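You operate a simulated robot arm through the tools that you are given. There is no shell and no other tool.

Carry out the task below with a simulated robot arm. There is one attempt and no reset: what you move stays moved.

JOB
Clamp brass tap one in the vice and tighten its nut.
Fine: use the red wrench and stand it back on its block; then open the vice and put the tap back on the bench. Set down upright: brass tap one, red socket wrench.
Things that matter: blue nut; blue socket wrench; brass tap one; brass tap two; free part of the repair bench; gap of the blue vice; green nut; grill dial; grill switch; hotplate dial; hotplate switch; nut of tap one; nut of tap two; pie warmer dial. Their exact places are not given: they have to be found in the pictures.

Only the result counts: the job must be done as asked and must still hold three seconds after the hand-in. Knocking over, shifting, dropping, spilling or breaking anything else fails it.

ROBOT AND FRAMES
A 6-joint arm with a two-finger parallel gripper on a trunk, on a base that moves. Base frame: it is fixed to the floor where the robot stands at the start and does not move with it; the origin is under the middle of the robot, x ahead of it, y to its left, z up. Readings come in cm, degrees, newtons and seconds.
With the tool pointing down near the work surface it reaches from about 38 to 88 cm from the robot's upright axis, wherever it stands. Its first joint turns from -115.0 to 115.0 degrees. Places, roughly: blue nut [-190, 10, 90]; blue socket wrench [-75, -225, 100]; brass tap one [-50, -200, 100]; brass tap two [-100, -150, 50]; free part of the repair bench [-60, -200, 90]; gap of the blue vice [-40, -230, 100]; green nut [-90, -150, 110]; grill dial [-100, -150, 100]; grill switch [-100, -140, 100]; hotplate dial [-180, 0, 90]; hotplate switch [-190, 10, 90]; nut of tap one [-60, -200, 100]; nut of tap two [-90, -140, 50]; pie warmer dial [-140, -60, 90]; pie warmer switch [-140, -50, 90]; red nut [-80, -170, 110]; red socket wrench [-75, -225, 100]; toaster dial [-120, -110, 100]; toaster switch [-120, -100, 100]; top of the wooden block [-80, -220, 90]; urn dial [-130, -100, 100]; urn switch [-140, -80, 100]; urn tap nut [-130, -80, 100]. Payload 3.43 kg.
The TCP is the grasp point between the finger pads, 3.4 cm short of the fingertips. In the tool frame z runs along the fingers and y along their closing line. Largest opening 12.8 cm; finger width 2.4, thickness 1.2; the body of the gripper, 4.8 by 13 cm, starts 9.6 cm behind the TCP.
Orientation is that of the tool frame in the base frame, as a unit quaternion [x, y, z, w]. With the fingers straight down and closing along the base's y, the tool's x points along the base's -x, its y along +y and its z along -z.

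CONTROLS
- The arm moves only by the tool move_arm. Its arguments are lists of equal length, an entry for each row: "delta_pos": the shift along the tool's x, y, z in cm, a list of three; "turn": the turn, a rotation vector about the tool's x, y, z in degrees, a list of three; "grip": the closure, from 0 (fully open) to 1 (shut). In form: {"delta_pos": [[tx, ty, tz], ...], "turn": [[rx, ry, rz], ...], "grip": [grip, ...]}. A call has 1 to 20 rows; each row shifts and turns the commanded pose from where the row before left it, along the tool's axes as they then stand. A row lasts 0.2 s, in which the tool goes at most 5 cm and 8.6 degrees; a call with a longer step from one row to the next is refused whole, and so is a gripper value outside its range. A pose out of reach is approached as far as the arm can. The call stops where the force on the tool passes 60 N (or 10 N more than at its start, if that is more) or the arm is blocked; 0.2 s more then pass. The fingers move at their own pace (about 10.8 cm/s each) and stop on an object; they squeeze with about 24 N. The grip force told is the motor's: it shows also when the fingers shut on nothing. Time passes only in rows, and 0.2 s behind the last, so rows that do not move let the fingers close. It gives the time, the measured TCP pose, the force on the tool (base axes), the opening and the grip force at its end, in the units of the frame above (readings bear some noise), with the torque about the TCP (base axes, N m) and any sound that the robot's microphone picked up, and new pictures: "views" is both (left out), scene, wrist or none.
- Cameras (640 x 400 px; columns grow to the right, rows downward): "scene" is now at [5.9, 18.06, 127.87]; the picture's right is [-0.09, -1.00, 0.00], its down [-0.23, 0.02, -0.97] and it looks along [0.97, -0.08, -0.24] (base axes); focal length 248 px, centre (320, 200). "wrist" rides on the gripper at [7.6, -1.1, -16] in the tool frame; the picture's right is [0.15, 0.99, 0.00], its down [-0.88, 0.13, -0.46] and it looks along [-0.45, 0.07, 0.89] (tool axes); focal length 234 px, centre (320, 200).
- slide_trunk(by): moves the trunk up (or, below 0, down) by that many cm; the arm and the scene camera ride with it, the base frame stays. It gives what a move gives, with no picture.
- steer(legs): drives the robot by 1 to 6 legs, each [ahead, turn to the left] in cm and degrees, along the robot's own axes; the way and the turn of a leg run together, so that a leg with both is an arc; at most 150 cm and 180 degrees a leg. The arm and the cameras ride along, it lands a little off, and it stops where it bumps. It gives what a move gives, and a new picture of the scene camera.
- head_to(pan, tilt): turns the head with the scene camera to pan (to the left, within 103 degrees either way) and tilt (down, from -29 to 69), counted from straight ahead of the robot (the tilt from the chest, where the trunk bows). It gives what a move gives, and a new picture of the scene camera.
- point_at(camera, pixels): there is no depth. For up to 12 entries [column, row, z] of the newest picture of that camera ("zoom" is the newest enlarged one), the place [x, y] in the base frame at which the ray of that pixel passes the height z, good to about 0.3 cm, but the place of the scene camera against the robot may be out by one fixed shift of up to 1.8 cm in any direction. It takes no simulated time.
- zoom(camera, box): a new picture of the part [left, top, right, bottom] of that camera's present view, enlarged. It takes no simulated time.
- hand_in(): hands the job in; it is judged then, once.

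Leave the gripper open and the arm clear of the work at the hand-in unless told otherwise.

The tools are called after "Request:" as name(argument=value, ...) on one line, values as JSON. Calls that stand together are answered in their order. move_arm: Moves the arm, as the interface text tells. Its arguments: {"type":"object","properties":{"delta_pos":{"type":"array","items":{"type":"array","items":{"type":"number"}}},"turn":{"type":"array","items":{"type":"array","items":{"type":"number"}}},"grip":{"type":"array","items":{"type":"number"}},"views":{"type":"string","enum":["both","scene","wrist","none"]}},"required":["delta_pos","turn","grip"]} The other tools are called the same way: slide_trunk (by) moves the trunk up or down; steer (legs) drives the base; head_to (pan, tilt) turns the head that bears the scene camera; point_at (camera, pixels) gives the place at which the rays of pixels pass given heights; zoom (camera, box) takes an enlarged picture of a part of a camera's view; hand_in () hands the job in.

At the start:

```text
clock: 0.0
ee_pos: [56.72, -2.05, 109.76]
ee_rot: [0.0, 1.0, 0.0, 0.001]
force: [-0.2, 0.3, -0.5]
wrist_torque: [-0.01, 0.01, 0.01]
finger_gap: 12.78
grasp_force: 0.1
trunk travel left (down, up): [-50.0, 29.0]
robot x, y, heading: [-0.25, 0.16, 0.1]
head pan, tilt (commanded): [-4.9, 13.6]
```

scene: 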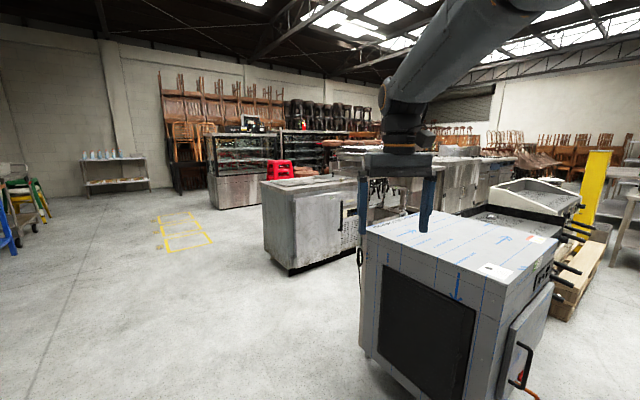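
wrist: 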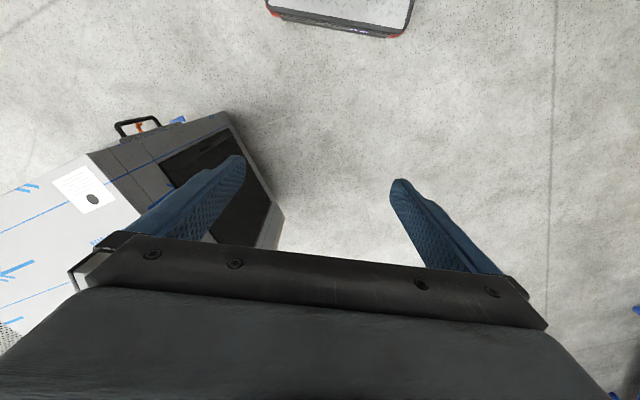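

The bench should be behind and to the right of the robot. I turn the head to the right to look for it before driving.

Request:
head_to(pan=-103, tilt=15)

```text
clock: 1.7
ee_pos: [56.73, -1.96, 109.75]
ee_rot: [0.0, 1.0, 0.0, 0.0]
force: [0.0, -0.5, 0.2]
wrist_torque: [0.05, -0.01, 0.02]
finger_gap: 12.79
grasp_force: 0.0
trunk travel left (down, up): [-50.0, 29.0]
robot x, y, heading: [-0.07, -0.19, -0.0]
head pan, tilt (commanded): [-103.0, 15.0]
```

scene: 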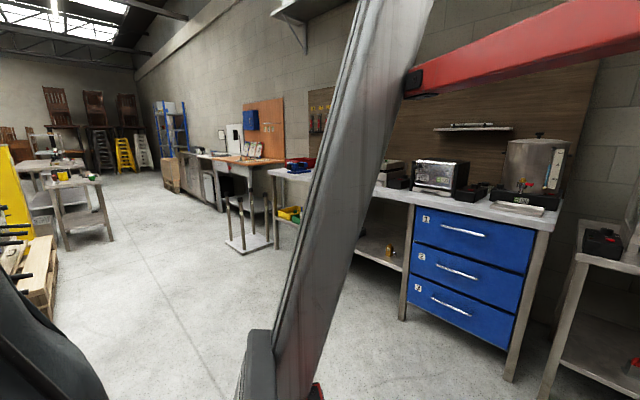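

I see the bench along the wall, partly hidden by the arm. I zoom on the middle part, where a stool-like thing stands and the bench's left end lies.

Request:
zoom(camera="scene", box=[160, 80, 420, 280])

Request:
zoom(camera="scene", box=[360, 100, 640, 300])

```text
2.00 times, centred on (290, 180) of scene
```

zoom: 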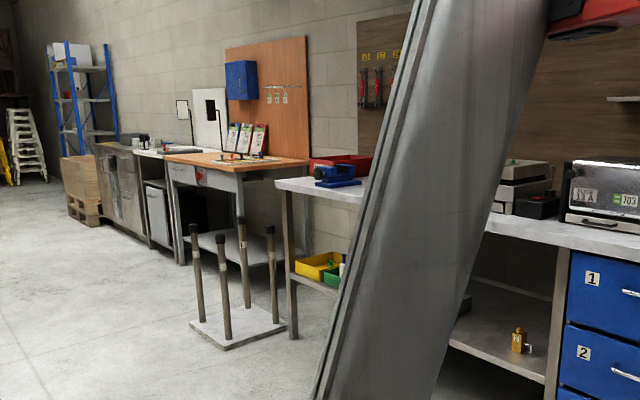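

```text
2.00 times, centred on (500, 200) of scene
```

zoom: 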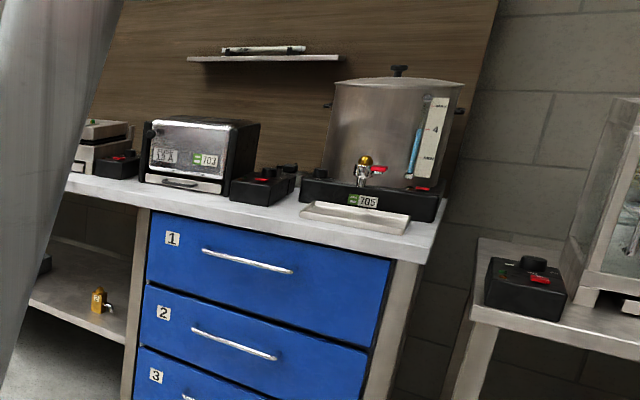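

I estimate where the upturned stool stands (scene about (225,241), (242,255), (272,243)) and the vice (297,167), the bench leg foot (272,249), so I can plan the drive.

Request:
point_at(camera="scene", pixels=[[225, 241, 2], [242, 255, 2], [272, 243, 2], [250, 234, 2], [272, 249, 0], [297, 167, 95], [268, 171, 90], [226, 194, 45], [226, 194, 60], [400, 320, 0], [510, 380, 0], [410, 200, 90]])

```text
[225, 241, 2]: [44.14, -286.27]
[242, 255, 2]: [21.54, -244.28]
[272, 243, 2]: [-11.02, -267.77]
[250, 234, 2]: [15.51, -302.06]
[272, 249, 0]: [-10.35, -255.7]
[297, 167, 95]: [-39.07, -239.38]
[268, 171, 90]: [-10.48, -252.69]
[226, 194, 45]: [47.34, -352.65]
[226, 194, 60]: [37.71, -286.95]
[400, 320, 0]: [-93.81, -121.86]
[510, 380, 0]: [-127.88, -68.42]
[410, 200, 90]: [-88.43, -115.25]
```

The bench's front edge runs from about (-10,-253) to (-94,-122), and the upturned stool stands past its left end. I raise the trunk so the arm clears the bench things while driving.

Request:
slide_trunk(by=26)

Request:
steer(legs=[[0, -90], [110, 0]])

Request:
head_to(pan=-25, tilt=35)

```text
clock: 4.4
ee_pos: [56.74, -2.12, 135.78]
ee_rot: [0.0, 1.0, 0.001, 0.0]
force: [-0.6, -0.3, -0.8]
wrist_torque: [0.02, 0.0, 0.0]
finger_gap: 12.8
grasp_force: 0.0
trunk travel left (down, up): [-76.0, 3.0]
robot x, y, heading: [-0.05, -0.02, -0.1]
head pan, tilt (commanded): [-103.0, 15.0]
```

```text
clock: 13.7
ee_pos: [4.72, -165.67, 135.8]
ee_rot: [0.692, 0.722, -0.001, 0.001]
force: [0.5, -0.4, -0.8]
wrist_torque: [-0.01, -0.01, 0.03]
finger_gap: 12.81
grasp_force: 0.0
trunk travel left (down, up): [-76.0, 3.0]
robot x, y, heading: [4.2, -108.72, -87.3]
head pan, tilt (commanded): [-103.0, 15.0]
```

scene: 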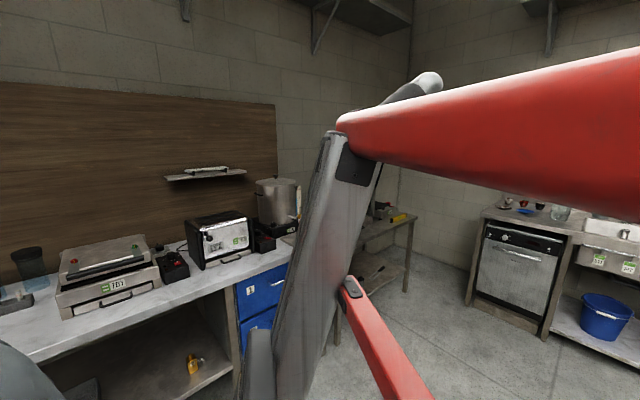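

```text
clock: 15.2
ee_pos: [4.75, -165.65, 135.78]
ee_rot: [0.692, 0.722, 0.0, 0.0]
force: [0.1, -0.1, 0.5]
wrist_torque: [0.01, 0.04, 0.01]
finger_gap: 12.8
grasp_force: 0.1
trunk travel left (down, up): [-76.0, 3.0]
robot x, y, heading: [4.19, -108.71, -87.5]
head pan, tilt (commanded): [-25.0, 35.0]
```

scene: 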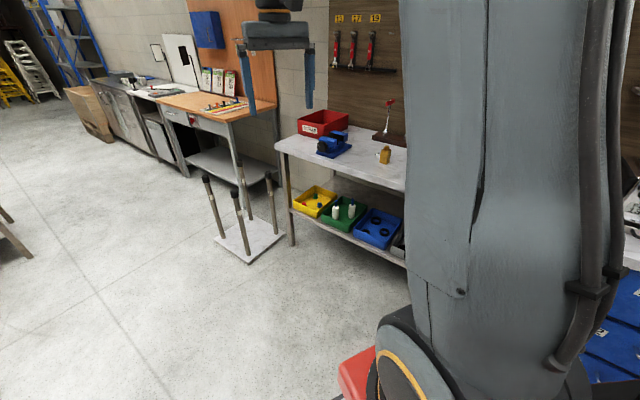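

I see the bench's left end with red bin, blue vice at (333,143), brass tap at (385,155), a wrench with a red head at (389,103). I zoom in.

Request:
zoom(camera="scene", box=[260, 80, 420, 180])

Request:
point_at(camera="scene", pixels=[[276, 145, 90], [293, 245, 0], [333, 150, 92], [384, 162, 91], [385, 140, 91], [214, 240, 2], [250, 263, 2], [284, 237, 2]])

```text
4.00 times, centred on (340, 130) of scene
```

zoom: 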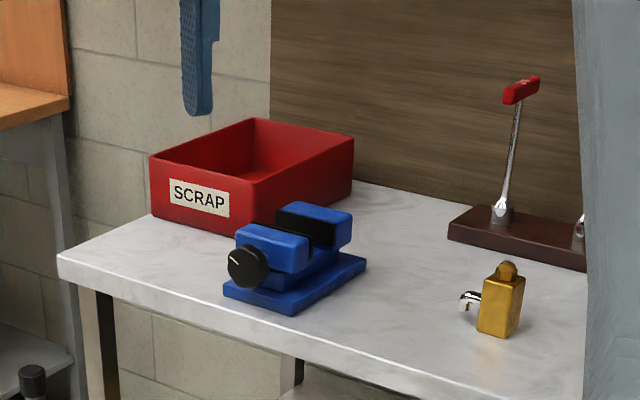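

```text
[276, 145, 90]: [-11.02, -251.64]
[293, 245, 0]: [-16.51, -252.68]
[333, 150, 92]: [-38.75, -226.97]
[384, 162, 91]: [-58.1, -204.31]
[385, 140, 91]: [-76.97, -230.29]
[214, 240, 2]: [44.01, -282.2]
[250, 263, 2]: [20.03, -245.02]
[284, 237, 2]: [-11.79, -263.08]
```

Robot is at (4,-109), heading -87.5. I will stand about 36 cm off the bench edge near (-8,-190) facing the wall at heading about -147. I drive most of the way and look again.

Request:
steer(legs=[[0, -10.8], [76, 0], [0, -49]])

Request:
head_to(pan=0, tilt=50)

```text
clock: 22.4
ee_pos: [-57.38, -212.31, 135.81]
ee_rot: [0.964, 0.268, 0.0, 0.0]
force: [-0.5, 0.7, 0.7]
wrist_torque: [-0.02, 0.02, 0.03]
finger_gap: 12.8
grasp_force: 0.1
trunk travel left (down, up): [-76.0, 3.0]
robot x, y, heading: [-7.69, -184.58, -148.6]
head pan, tilt (commanded): [-25.0, 35.0]
```

scene: 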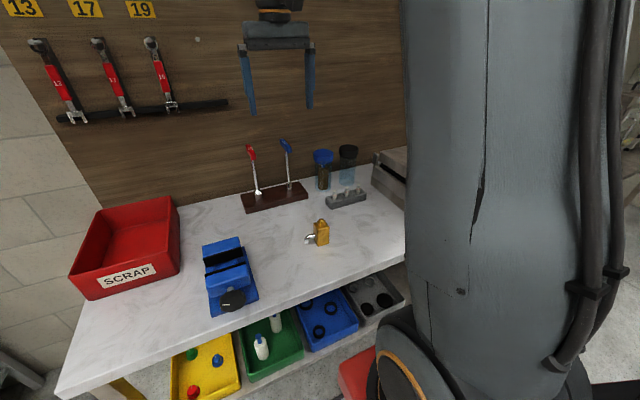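

```text
clock: 23.2
ee_pos: [-57.18, -212.1, 135.88]
ee_rot: [0.963, 0.269, 0.0, 0.0]
force: [0.4, -0.7, 0.7]
wrist_torque: [0.0, -0.01, -0.02]
finger_gap: 12.81
grasp_force: 0.1
trunk travel left (down, up): [-76.0, 3.0]
robot x, y, heading: [-7.54, -184.35, -148.5]
head pan, tilt (commanded): [0.0, 50.0]
```

scene: 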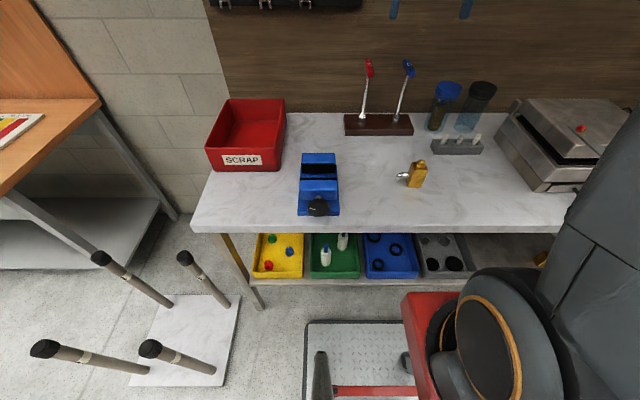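

Now the robot stands at (-7.6,-184.4), heading -148.5. I see vice at (319,185), tap at (417,175), wrenches at (367,90) red and (404,90) blue on a wooden block. I zoom for details.

Request:
zoom(camera="scene", box=[280, 130, 440, 230])

Request:
zoom(camera="scene", box=[320, 45, 448, 145])

Request:
zoom(camera="wrist", box=[0, 0, 640, 400])

```text
4.00 times, centred on (360, 180) of scene
```

zoom: 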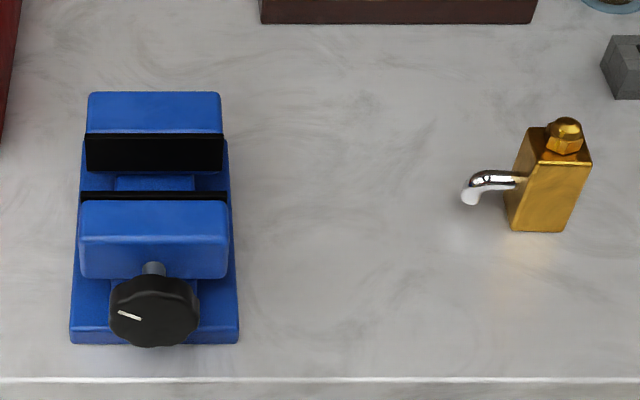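

```text
4.00 times, centred on (384, 95) of scene
```

zoom: 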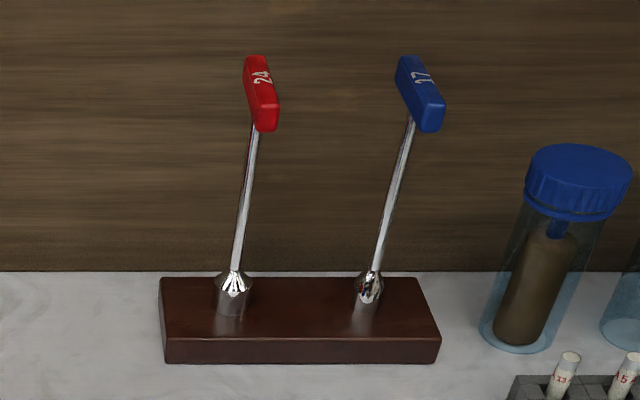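

```text
1.00 times, centred on (320, 200) of wrist (not enlarged: the box is as wide or as high as the picture)
```

zoom: 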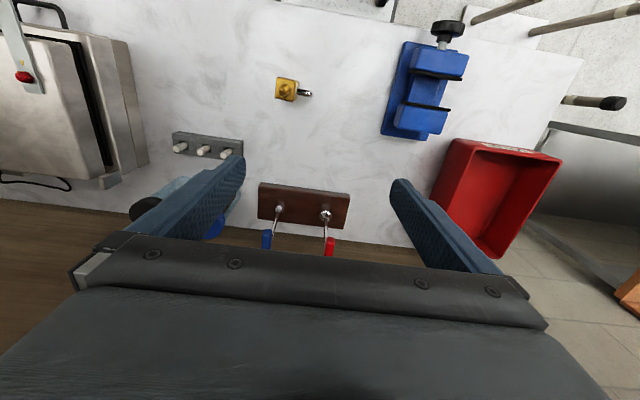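

I ask for the places of the key features from both cameras: tap nut, tap base, vice knob, jaws, wrench heads, bench edges.

Request:
point_at(camera="wrist", pixels=[[286, 88, 100], [286, 100, 90], [448, 28, 97], [423, 92, 97], [404, 42, 90], [384, 135, 90], [326, 214, 95], [329, 247, 115], [279, 208, 95], [266, 238, 115], [300, 10, 90], [583, 58, 90]])

Request:
point_at(camera="scene", pixels=[[420, 163, 100], [416, 184, 90], [318, 206, 97], [319, 172, 100], [298, 214, 90], [339, 214, 90], [361, 120, 95], [368, 65, 115], [398, 118, 95], [407, 66, 115], [192, 230, 90], [555, 230, 90]])

```text
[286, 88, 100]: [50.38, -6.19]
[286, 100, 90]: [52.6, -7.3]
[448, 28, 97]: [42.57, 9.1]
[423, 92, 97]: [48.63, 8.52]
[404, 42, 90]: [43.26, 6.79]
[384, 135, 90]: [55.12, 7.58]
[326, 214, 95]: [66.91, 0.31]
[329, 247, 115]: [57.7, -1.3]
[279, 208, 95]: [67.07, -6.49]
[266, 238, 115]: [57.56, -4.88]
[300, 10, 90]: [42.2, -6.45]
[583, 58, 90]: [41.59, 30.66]
```

```text
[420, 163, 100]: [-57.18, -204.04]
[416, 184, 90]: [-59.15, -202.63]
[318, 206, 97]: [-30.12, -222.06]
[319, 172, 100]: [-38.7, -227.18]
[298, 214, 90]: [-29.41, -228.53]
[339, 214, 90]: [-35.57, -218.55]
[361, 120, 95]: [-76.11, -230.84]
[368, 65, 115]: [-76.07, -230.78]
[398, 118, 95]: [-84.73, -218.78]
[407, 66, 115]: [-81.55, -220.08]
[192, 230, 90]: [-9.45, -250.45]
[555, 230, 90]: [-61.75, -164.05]
```

The wrist numbers refer to the old wrist picture from the start. I make a still move to get fresh pictures, then ask again.

Request:
move_arm(delta_pos=[[0, 0, 0]], turn=[[0, 0, 0]], grip=[0], views="both")

Request:
point_at(camera="wrist", pixels=[[286, 88, 100], [286, 100, 90], [448, 28, 97], [423, 92, 97], [404, 42, 90], [384, 135, 90], [326, 214, 95], [329, 247, 115], [279, 208, 95], [266, 238, 115], [300, 10, 90], [583, 58, 90]])

```text
clock: 23.6
ee_pos: [-57.25, -212.26, 135.85]
ee_rot: [0.963, 0.268, 0.001, 0.0]
force: [0.0, 0.5, 0.3]
wrist_torque: [0.0, 0.02, -0.01]
finger_gap: 12.8
grasp_force: 0.0
trunk travel left (down, up): [-76.0, 3.0]
robot x, y, heading: [-7.68, -184.56, -148.9]
head pan, tilt (commanded): [0.0, 50.0]
```

scene: 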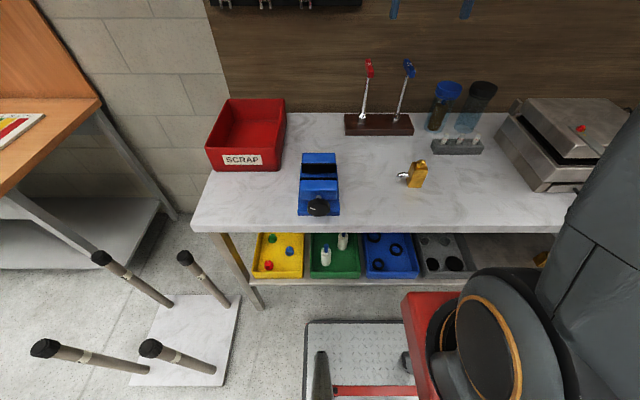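
wrist: 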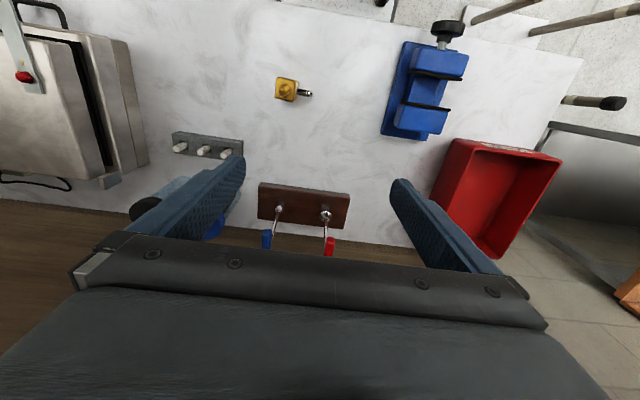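

```text
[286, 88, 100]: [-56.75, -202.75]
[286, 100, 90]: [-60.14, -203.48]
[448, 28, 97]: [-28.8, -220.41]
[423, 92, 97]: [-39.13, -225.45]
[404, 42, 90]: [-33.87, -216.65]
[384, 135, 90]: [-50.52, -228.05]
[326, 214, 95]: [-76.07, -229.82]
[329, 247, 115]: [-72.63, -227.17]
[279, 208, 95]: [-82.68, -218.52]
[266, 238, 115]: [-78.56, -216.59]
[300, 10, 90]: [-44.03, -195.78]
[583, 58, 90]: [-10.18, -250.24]
```

I zoom the wrist picture on the tap with the vice, and on the wrench block.

Request:
zoom(camera="wrist", box=[360, 10, 500, 150])

Request:
zoom(camera="wrist", box=[250, 60, 340, 120])

Request:
zoom(camera="wrist", box=[240, 170, 370, 260])

```text
2.86 times, centred on (430, 80) of wrist
```

zoom: 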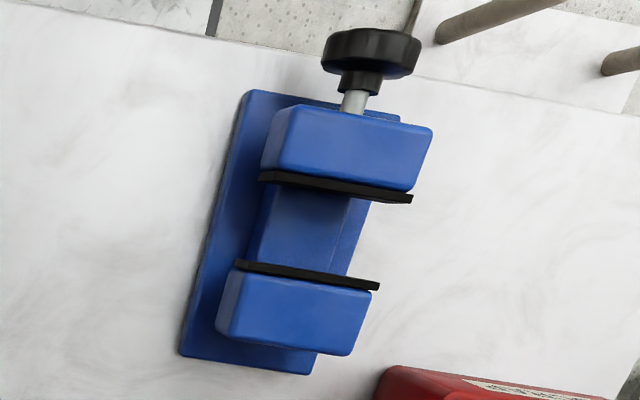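

```text
6.67 times, centred on (295, 90) of wrist
```

zoom: 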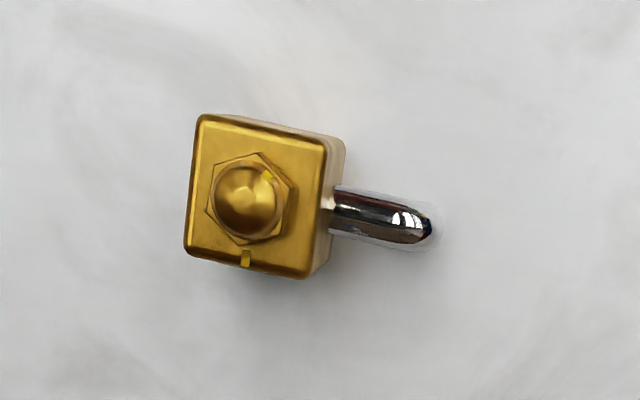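

```text
4.44 times, centred on (305, 215) of wrist
```

zoom: 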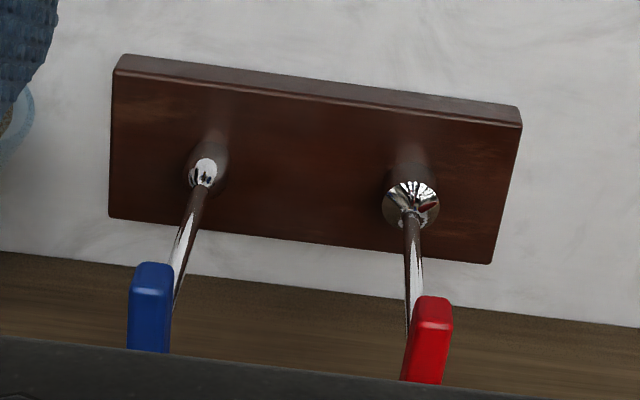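

The tap has a yellow mark on its body (toward the wall) and seems to have one on the nut. I bring the tool above the tap at about z=121 to look more closely.

Request:
move_arm(delta_pos=[[0.95, -2.1, 3.7], [0.95, -2.1, 3.7], [0.95, -2.1, 3.7], [0.95, -2.1, 3.7], [0, 0, 0]], turn=[[0, 0, 0], [0, 0, 0], [0, 0, 0], [0, 0, 0], [0, 0, 0]], grip=[0, 0, 0, 0, 0], views="both")

Request:
zoom(camera="wrist", box=[240, 60, 400, 160])

```text
clock: 24.8
ee_pos: [-58.53, -202.77, 120.83]
ee_rot: [0.963, 0.268, -0.001, 0.0]
force: [0.0, -0.1, 0.2]
wrist_torque: [-0.04, -0.02, 0.0]
finger_gap: 12.79
grasp_force: 0.1
trunk travel left (down, up): [-76.0, 3.0]
robot x, y, heading: [-7.7, -184.61, -148.6]
head pan, tilt (commanded): [0.0, 50.0]
```

scene: 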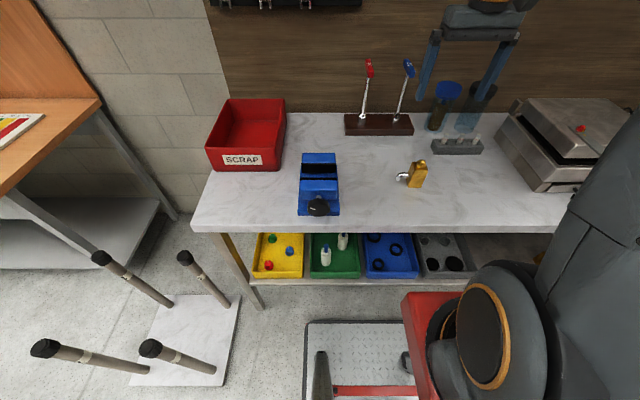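
wrist: 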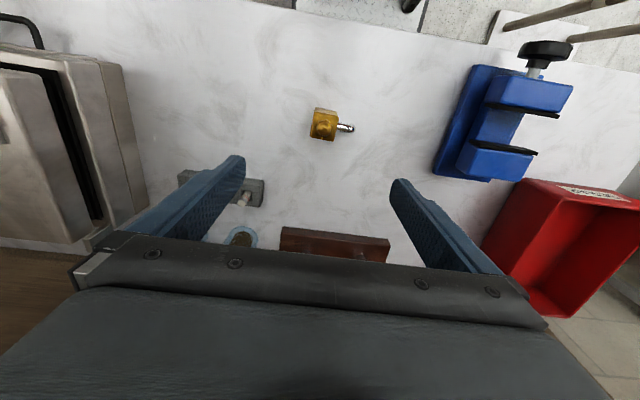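

```text
4.00 times, centred on (320, 110) of wrist
```

zoom: 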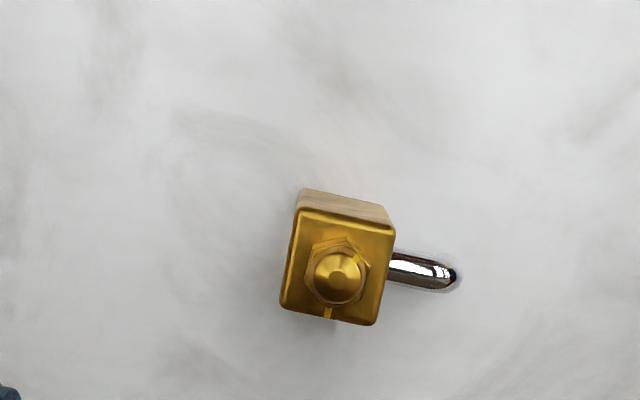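

The tap's edges line up with the tool axes. From two views I work out the dome of the nut at about (-57.2,-203.0, 98.5). I go straight down 12 cm for a closer look (fingertips about 105, still above the tap).

Request:
move_arm(delta_pos=[[0.5, 0, 4], [0.5, 0, 4], [0, 0, 4], [0, 0, 0]], turn=[[0, 0, 0], [0, 0, 0], [0, 0, 0], [0, 0, 0]], grip=[0, 0, 0, 0], views="both")

Request:
zoom(camera="wrist", box=[240, 80, 400, 180])

Request:
zoom(camera="scene", box=[380, 140, 460, 200])

```text
clock: 25.8
ee_pos: [-57.41, -202.36, 109.04]
ee_rot: [0.963, 0.269, -0.001, 0.0]
force: [-0.6, 0.2, -0.3]
wrist_torque: [0.01, -0.02, -0.01]
finger_gap: 12.8
grasp_force: 0.1
trunk travel left (down, up): [-76.0, 3.0]
robot x, y, heading: [-7.77, -184.66, -148.9]
head pan, tilt (commanded): [0.0, 50.0]
```

scene: 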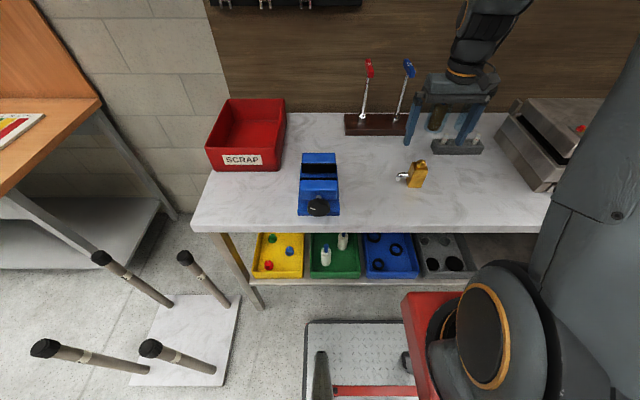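
wrist: 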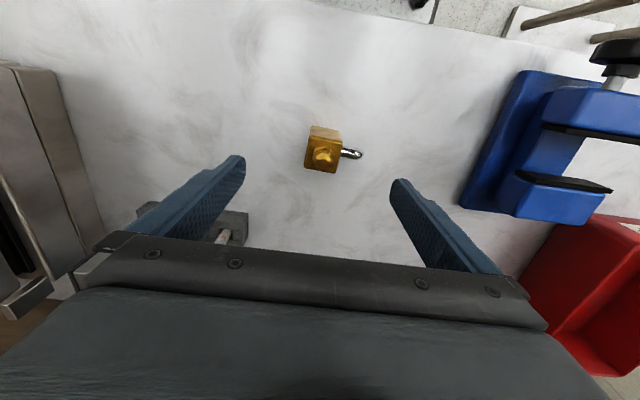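

```text
4.00 times, centred on (320, 130) of wrist
```

zoom: 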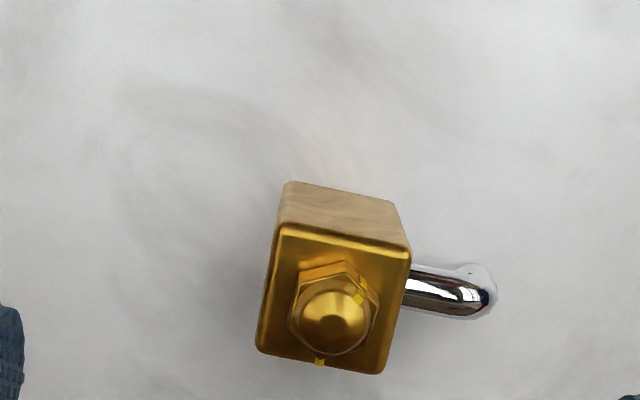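

```text
6.67 times, centred on (420, 170) of scene
```

zoom: 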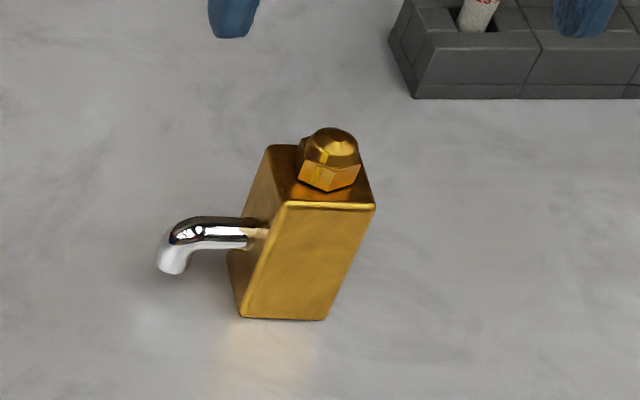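

The body looks about 4 cm square, top at about z=97, bench about z=90. Now I raise a little and go over the vice (about 30 cm along tool y) to measure its jaws.

Request:
move_arm(delta_pos=[[0, 2, -4], [0, 4, -2], [0, 4.5, 0], [0.5, 4.5, 0], [0.5, 4.5, 0], [0.5, 4.5, 0], [0, 4.5, 0], [0, 1.5, 0], [0, 0, 0]], turn=[[0, 0, 0], [0, 0, 0], [0, 0, 0], [0, 0, 0], [0, 0, 0], [0, 0, 0], [0, 0, 0], [0, 0, 0], [0, 0, 0]], grip=[0, 0, 0, 0, 0, 0, 0, 0, 0], views="both")

Request:
zoom(camera="wrist", box=[240, 40, 400, 200])

Request:
zoom(camera="scene", box=[280, 140, 360, 220])

```text
clock: 27.8
ee_pos: [-40.94, -227.41, 114.83]
ee_rot: [0.964, 0.267, 0.0, 0.0]
force: [-0.1, 0.0, -0.1]
wrist_torque: [0.02, -0.01, -0.01]
finger_gap: 12.82
grasp_force: 0.2
trunk travel left (down, up): [-76.0, 3.0]
robot x, y, heading: [-7.7, -184.38, -148.8]
head pan, tilt (commanded): [0.0, 50.0]
```

scene: 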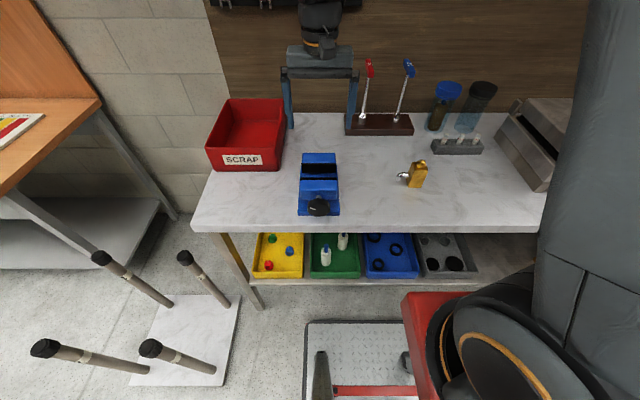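
wrist: 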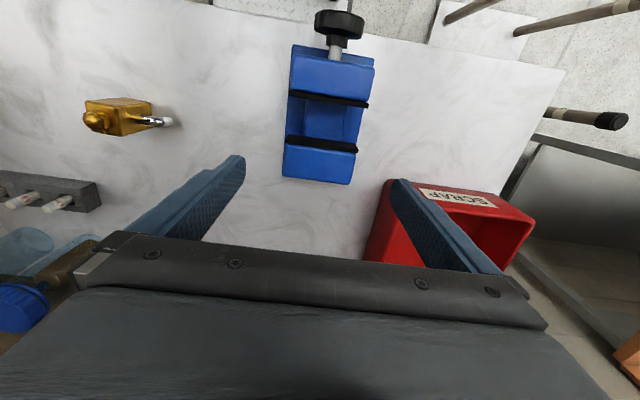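

```text
2.50 times, centred on (320, 120) of wrist
```

zoom: 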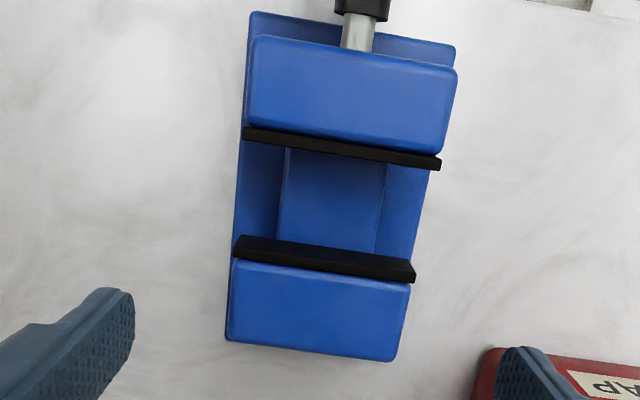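

```text
5.00 times, centred on (320, 180) of scene
```

zoom: 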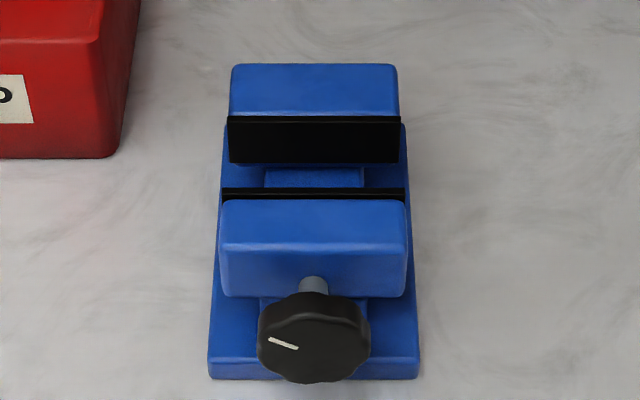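

I zoom more on the vice gap to measure it.

Request:
zoom(camera="wrist", box=[275, 80, 385, 160])

Request:
zoom(camera="wrist", box=[280, 0, 400, 75])

Request:
zoom(camera="scene", box=[295, 150, 345, 220])

```text
5.00 times, centred on (330, 120) of wrist
```

zoom: 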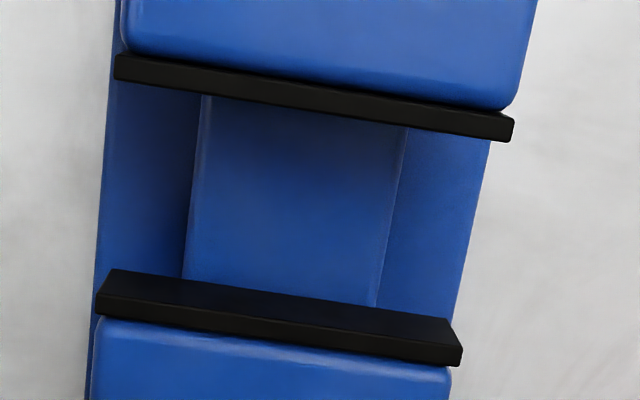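

```text
5.33 times, centred on (340, 38) of wrist
```

zoom: 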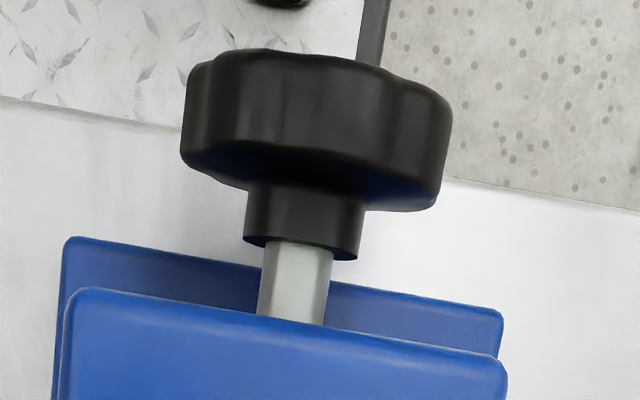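

```text
5.71 times, centred on (320, 185) of scene
```

zoom: 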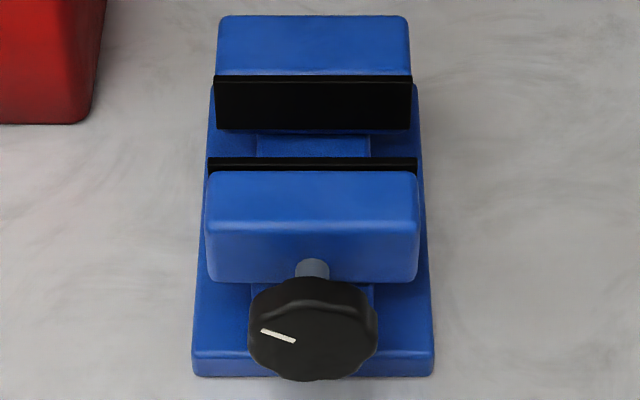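

The gap is about 5.4 cm wide with its middle near (-38.4,-226.4); jaw tops at about z=99; the slide inside at about 94.5. The tap body is 4 cm square, its middle at (-57.5,-203.1). I go back above the tap, down to TCP z about 103, and look from the side with the scene camera.

Request:
move_arm(delta_pos=[[-0.23, -4.2, 0], [-0.23, -4.2, 0], [-0.23, -4.2, 0], [-0.23, -4.2, 0], [-0.23, -4.2, 0], [-0.23, -4.2, 0], [-0.22, -4.17, 0], [0, 0, 4], [0, 0, 4], [0, 0, 4], [0, 0, 0]], turn=[[0, 0, 0], [0, 0, 0], [0, 0, 0], [0, 0, 0], [0, 0, 0], [0, 0, 0], [0, 0, 0], [0, 0, 0], [0, 0, 0], [0, 0, 0], [0, 0, 0]], grip=[0, 0, 0, 0, 0, 0, 0, 0, 0, 0, 0], views="both")

Request:
zoom(camera="scene", box=[370, 110, 470, 200])

Request:
zoom(camera="wrist", box=[220, 100, 420, 220])

```text
clock: 30.2
ee_pos: [-57.27, -203.1, 102.87]
ee_rot: [0.963, 0.269, 0.0, 0.0]
force: [-0.8, -0.1, 0.5]
wrist_torque: [0.0, -0.01, -0.01]
finger_gap: 12.81
grasp_force: 0.2
trunk travel left (down, up): [-76.0, 3.0]
robot x, y, heading: [-7.92, -184.87, -148.8]
head pan, tilt (commanded): [0.0, 50.0]
```

scene: 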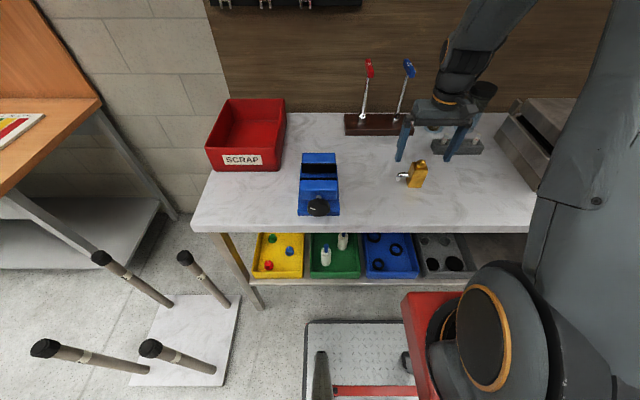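
wrist: 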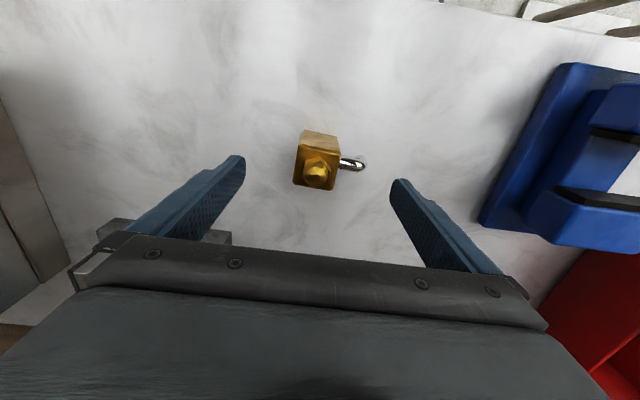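

```text
4.44 times, centred on (420, 155) of scene
```

zoom: 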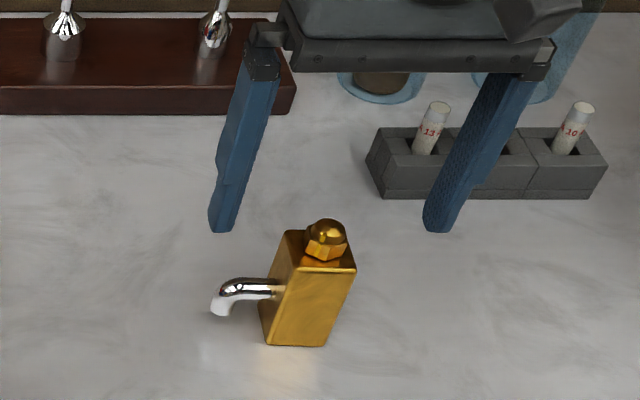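

```text
3.20 times, centred on (320, 160) of wrist
```

zoom: 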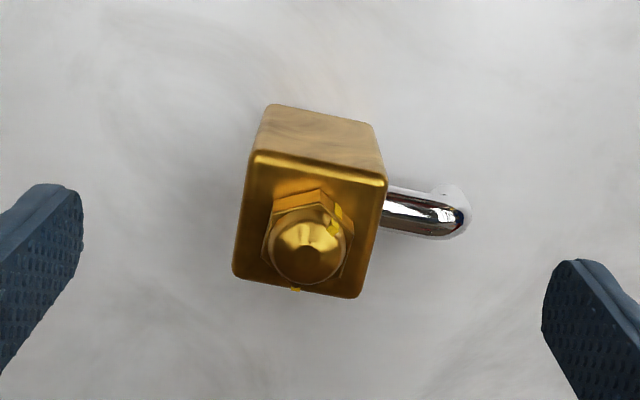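

Tap body centre lies about 0.25 cm toward -y of the tool and is turned about 3 degrees. I correct this and go down to TCP z about 98.9, so the fingertips sit about 1.7 cm below the body top and above the spout, then look before closing.

Request:
move_arm(delta_pos=[[0, -0.25, 1.5], [0, 0, 1.5], [0, 0, 0.95], [0, 0, 0]], turn=[[0, 0, 3], [0, 0, 0], [0, 0, 0], [0, 0, 0]], grip=[0, 0, 0, 0], views="both")

Request:
zoom(camera="scene", box=[385, 130, 455, 190])

Request:
zoom(camera="wrist", box=[220, 120, 420, 240])

```text
clock: 31.2
ee_pos: [-57.34, -202.93, 99.0]
ee_rot: [0.97, 0.243, 0.0, 0.001]
force: [-0.3, 1.2, 0.4]
wrist_torque: [-0.02, 0.0, 0.03]
finger_gap: 12.81
grasp_force: 0.0
trunk travel left (down, up): [-76.0, 3.0]
robot x, y, heading: [-7.58, -184.48, -149.2]
head pan, tilt (commanded): [0.0, 50.0]
```

scene: 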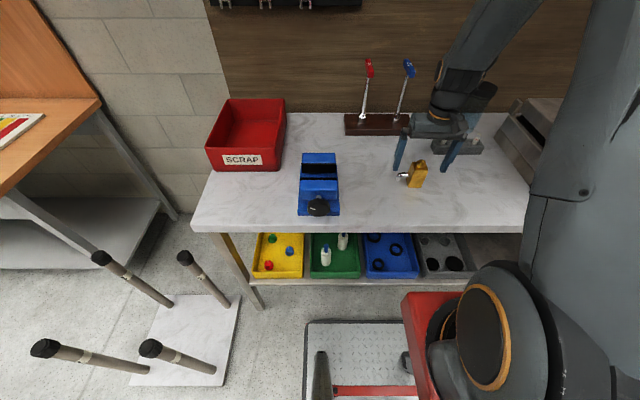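
wrist: 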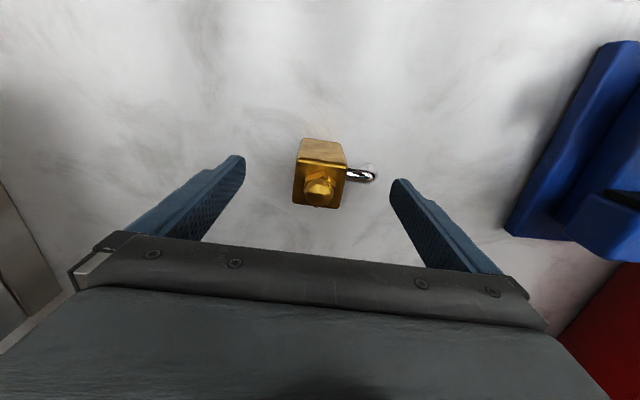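

```text
6.67 times, centred on (420, 160) of scene
```

zoom: 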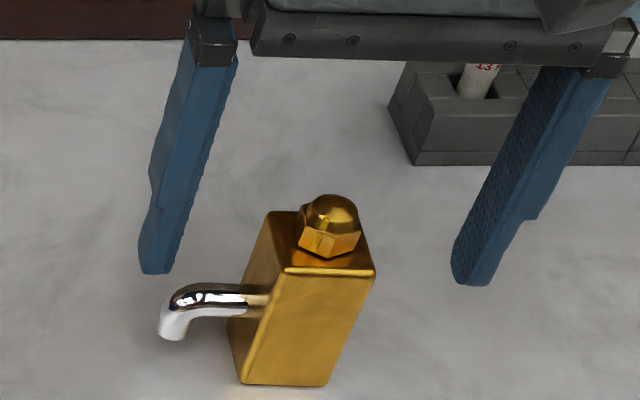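

```text
3.20 times, centred on (320, 180) of wrist
```

zoom: 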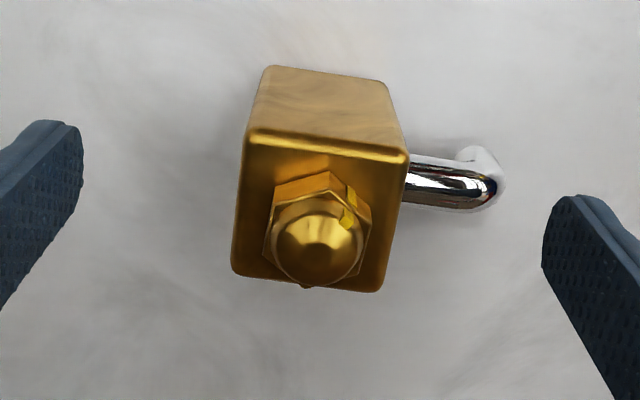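

The fingertips clear the spout. I go down 0.7 cm more and close on the body.

Request:
move_arm(delta_pos=[[0, 0, 0.7], [0, 0, 0], [0, 0, 0], [0, 0, 0], [0, 0, 0], [0, 0, 0]], turn=[[0, 0, 0], [0, 0, 0], [0, 0, 0], [0, 0, 0], [0, 0, 0], [0, 0, 0]], grip=[0, 0.5, 0.6, 1, 1, 1], views="both")

Request:
zoom(camera="scene", box=[385, 130, 455, 190])

```text
clock: 32.6
ee_pos: [-57.47, -202.78, 98.31]
ee_rot: [0.97, 0.243, 0.0, 0.0]
force: [0.2, 0.4, 0.5]
wrist_torque: [0.2, 0.05, 0.0]
finger_gap: 4.15
grasp_force: 24.0
trunk travel left (down, up): [-76.0, 3.0]
robot x, y, heading: [-7.67, -184.19, -148.6]
head pan, tilt (commanded): [0.0, 50.0]
```

scene: 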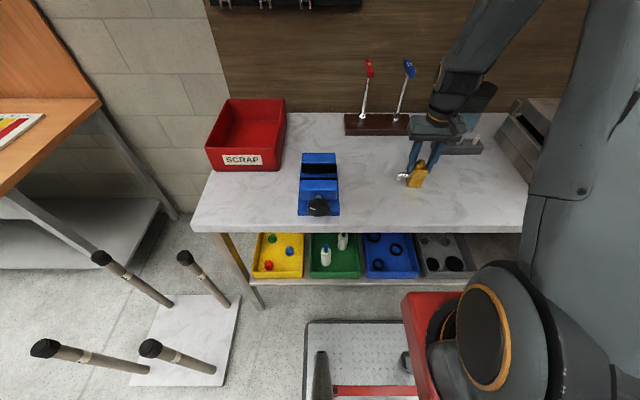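
wrist: 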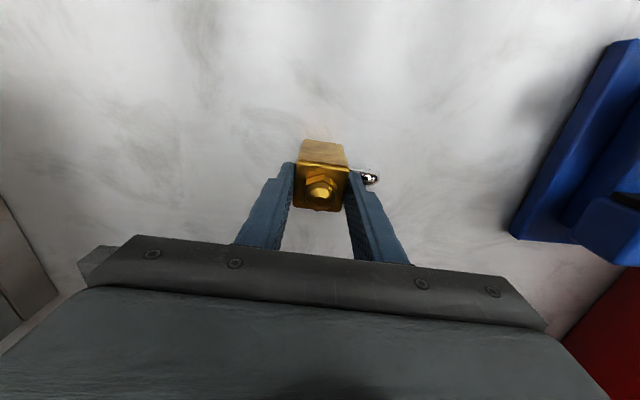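

```text
6.67 times, centred on (420, 160) of scene
```

zoom: 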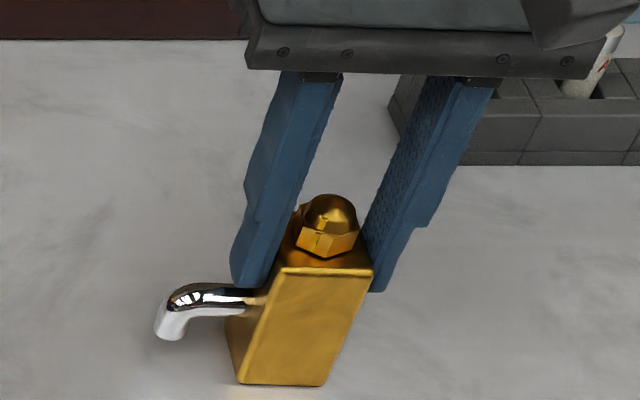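

The body is held (gap 4.15 cm, 24 N). I lift it 15 cm, turn back 3 degrees and carry it above the vice gap.

Request:
move_arm(delta_pos=[[0, 0, -2], [0, 0, -4], [0, 0, -4.5], [0, 0, -4.5], [0, 0, 0], [0.59, 4.3, 0], [0.59, 4.3, 0], [0.59, 4.3, 0], [0.59, 4.3, 0], [0.59, 4.3, 0], [0.59, 4.3, 0], [0.59, 4.3, 0], [0, 0, 0], [0, 0, 0]], turn=[[0, 0, 0], [0, 0, 0], [0, 0, 0], [0, 0, 0], [0, 0, -3], [0, 0, 0], [0, 0, 0], [0, 0, 0], [0, 0, 0], [0, 0, 0], [0, 0, 0], [0, 0, 0], [0, 0, 0], [0, 0, 0]], grip=[1, 1, 1, 1, 1, 1, 1, 1, 1, 1, 1, 1, 1, 1], views="both")

Request:
zoom(camera="scene", box=[270, 120, 370, 220])

Request:
zoom(camera="wrist", box=[240, 60, 420, 240])

```text
clock: 35.6
ee_pos: [-38.66, -226.64, 113.14]
ee_rot: [0.963, 0.268, 0.0, 0.0]
force: [-0.2, -1.2, -6.3]
wrist_torque: [0.04, 0.03, 0.0]
finger_gap: 4.18
grasp_force: 23.7
trunk travel left (down, up): [-76.0, 3.0]
robot x, y, heading: [-7.63, -184.83, -148.9]
head pan, tilt (commanded): [0.0, 50.0]
```

scene: 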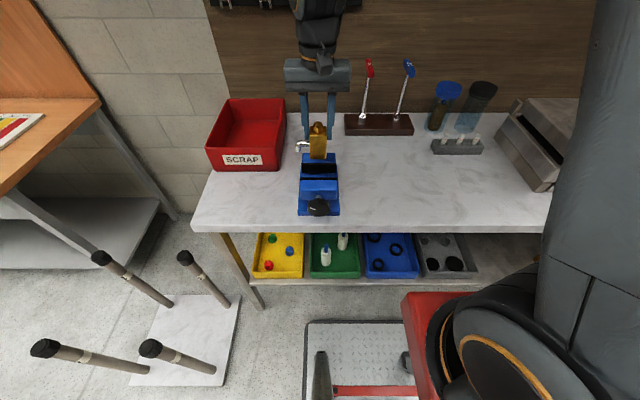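
wrist: 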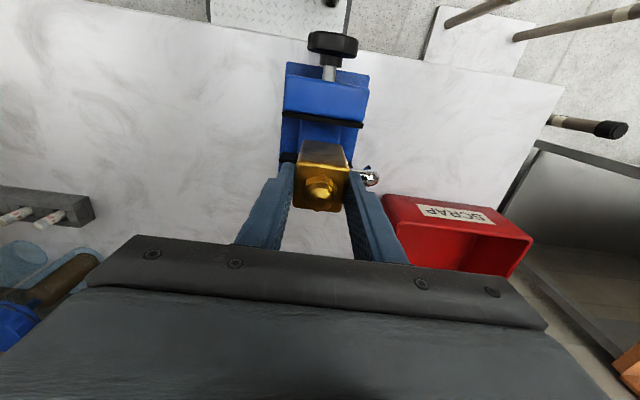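

```text
4.00 times, centred on (320, 170) of scene
```

zoom: 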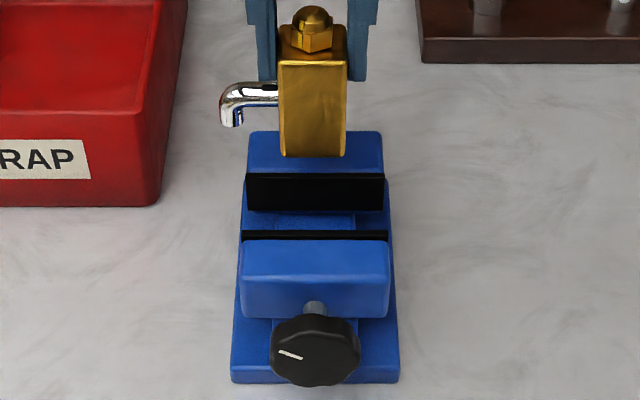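

```text
2.22 times, centred on (330, 150) of wrist
```

zoom: 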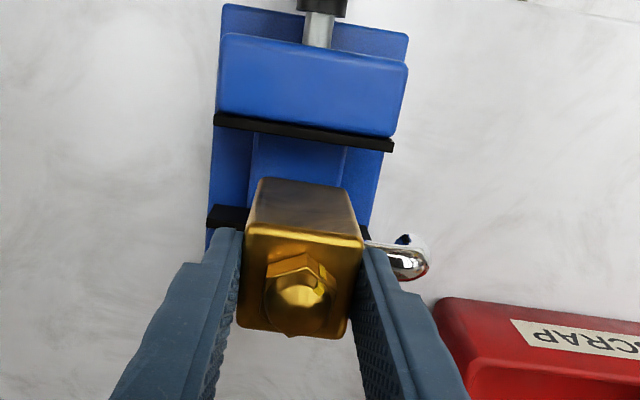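

The tap is above the gap; I find it should go about 0.35 cm toward the robot. I shift and go down to TCP z about 108.5 (bottom of body just above the jaws), then check.

Request:
move_arm(delta_pos=[[0.35, 0.15, 0], [0, 0, 2.3], [0, 0, 2.3], [0, 0, 0]], turn=[[0, 0, 0], [0, 0, 0], [0, 0, 0], [0, 0, 0]], grip=[1, 1, 1, 1], views="both")

Request:
zoom(camera="scene", box=[280, 120, 360, 200])

Request:
zoom(camera="wrist", box=[260, 60, 400, 200])

```text
clock: 36.6
ee_pos: [-38.08, -226.36, 108.63]
ee_rot: [0.964, 0.268, -0.001, 0.0]
force: [0.1, 0.3, -6.0]
wrist_torque: [0.02, 0.0, -0.01]
finger_gap: 4.16
grasp_force: 24.3
trunk travel left (down, up): [-76.0, 3.0]
robot x, y, heading: [-7.43, -185.04, -148.8]
head pan, tilt (commanded): [0.0, 50.0]
```

scene: 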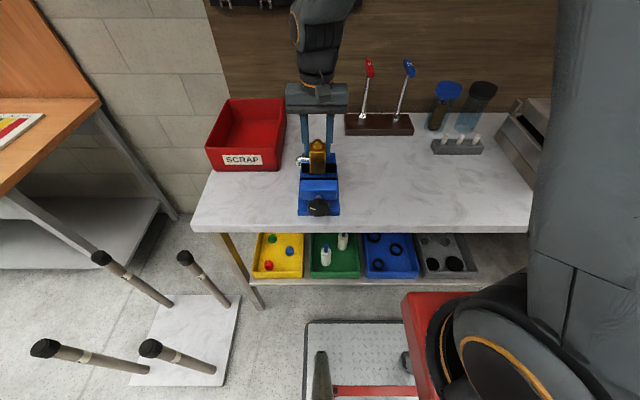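
wrist: 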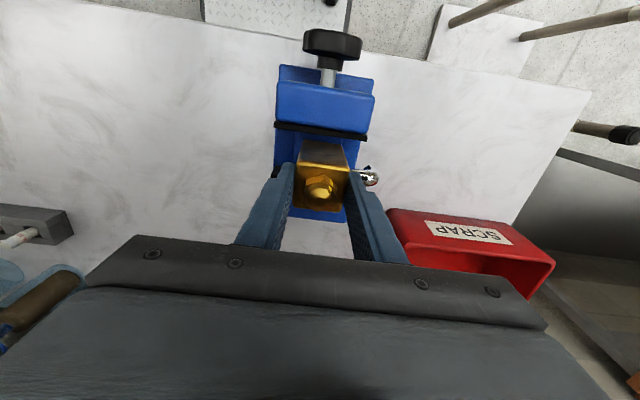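

```text
5.00 times, centred on (320, 160) of scene
```

zoom: 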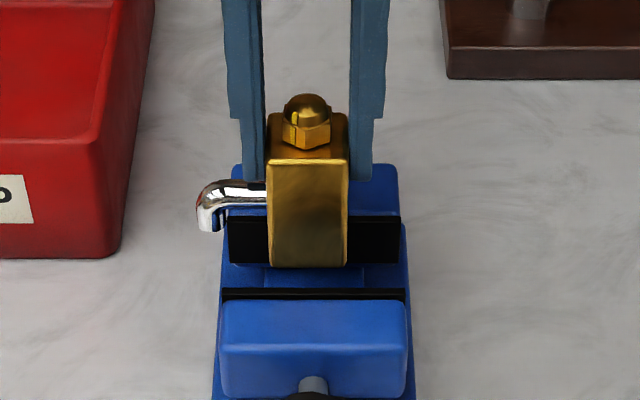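

```text
2.86 times, centred on (330, 130) of wrist
```

zoom: 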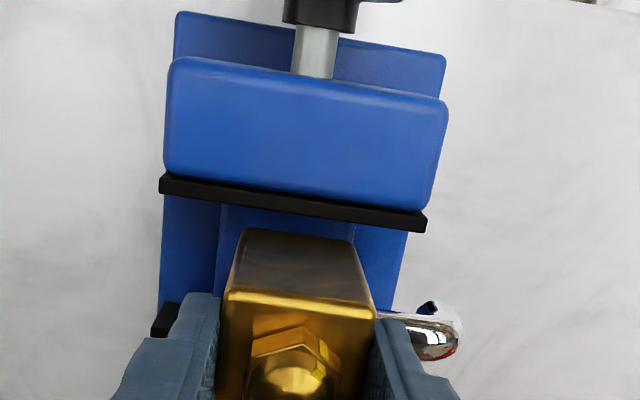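

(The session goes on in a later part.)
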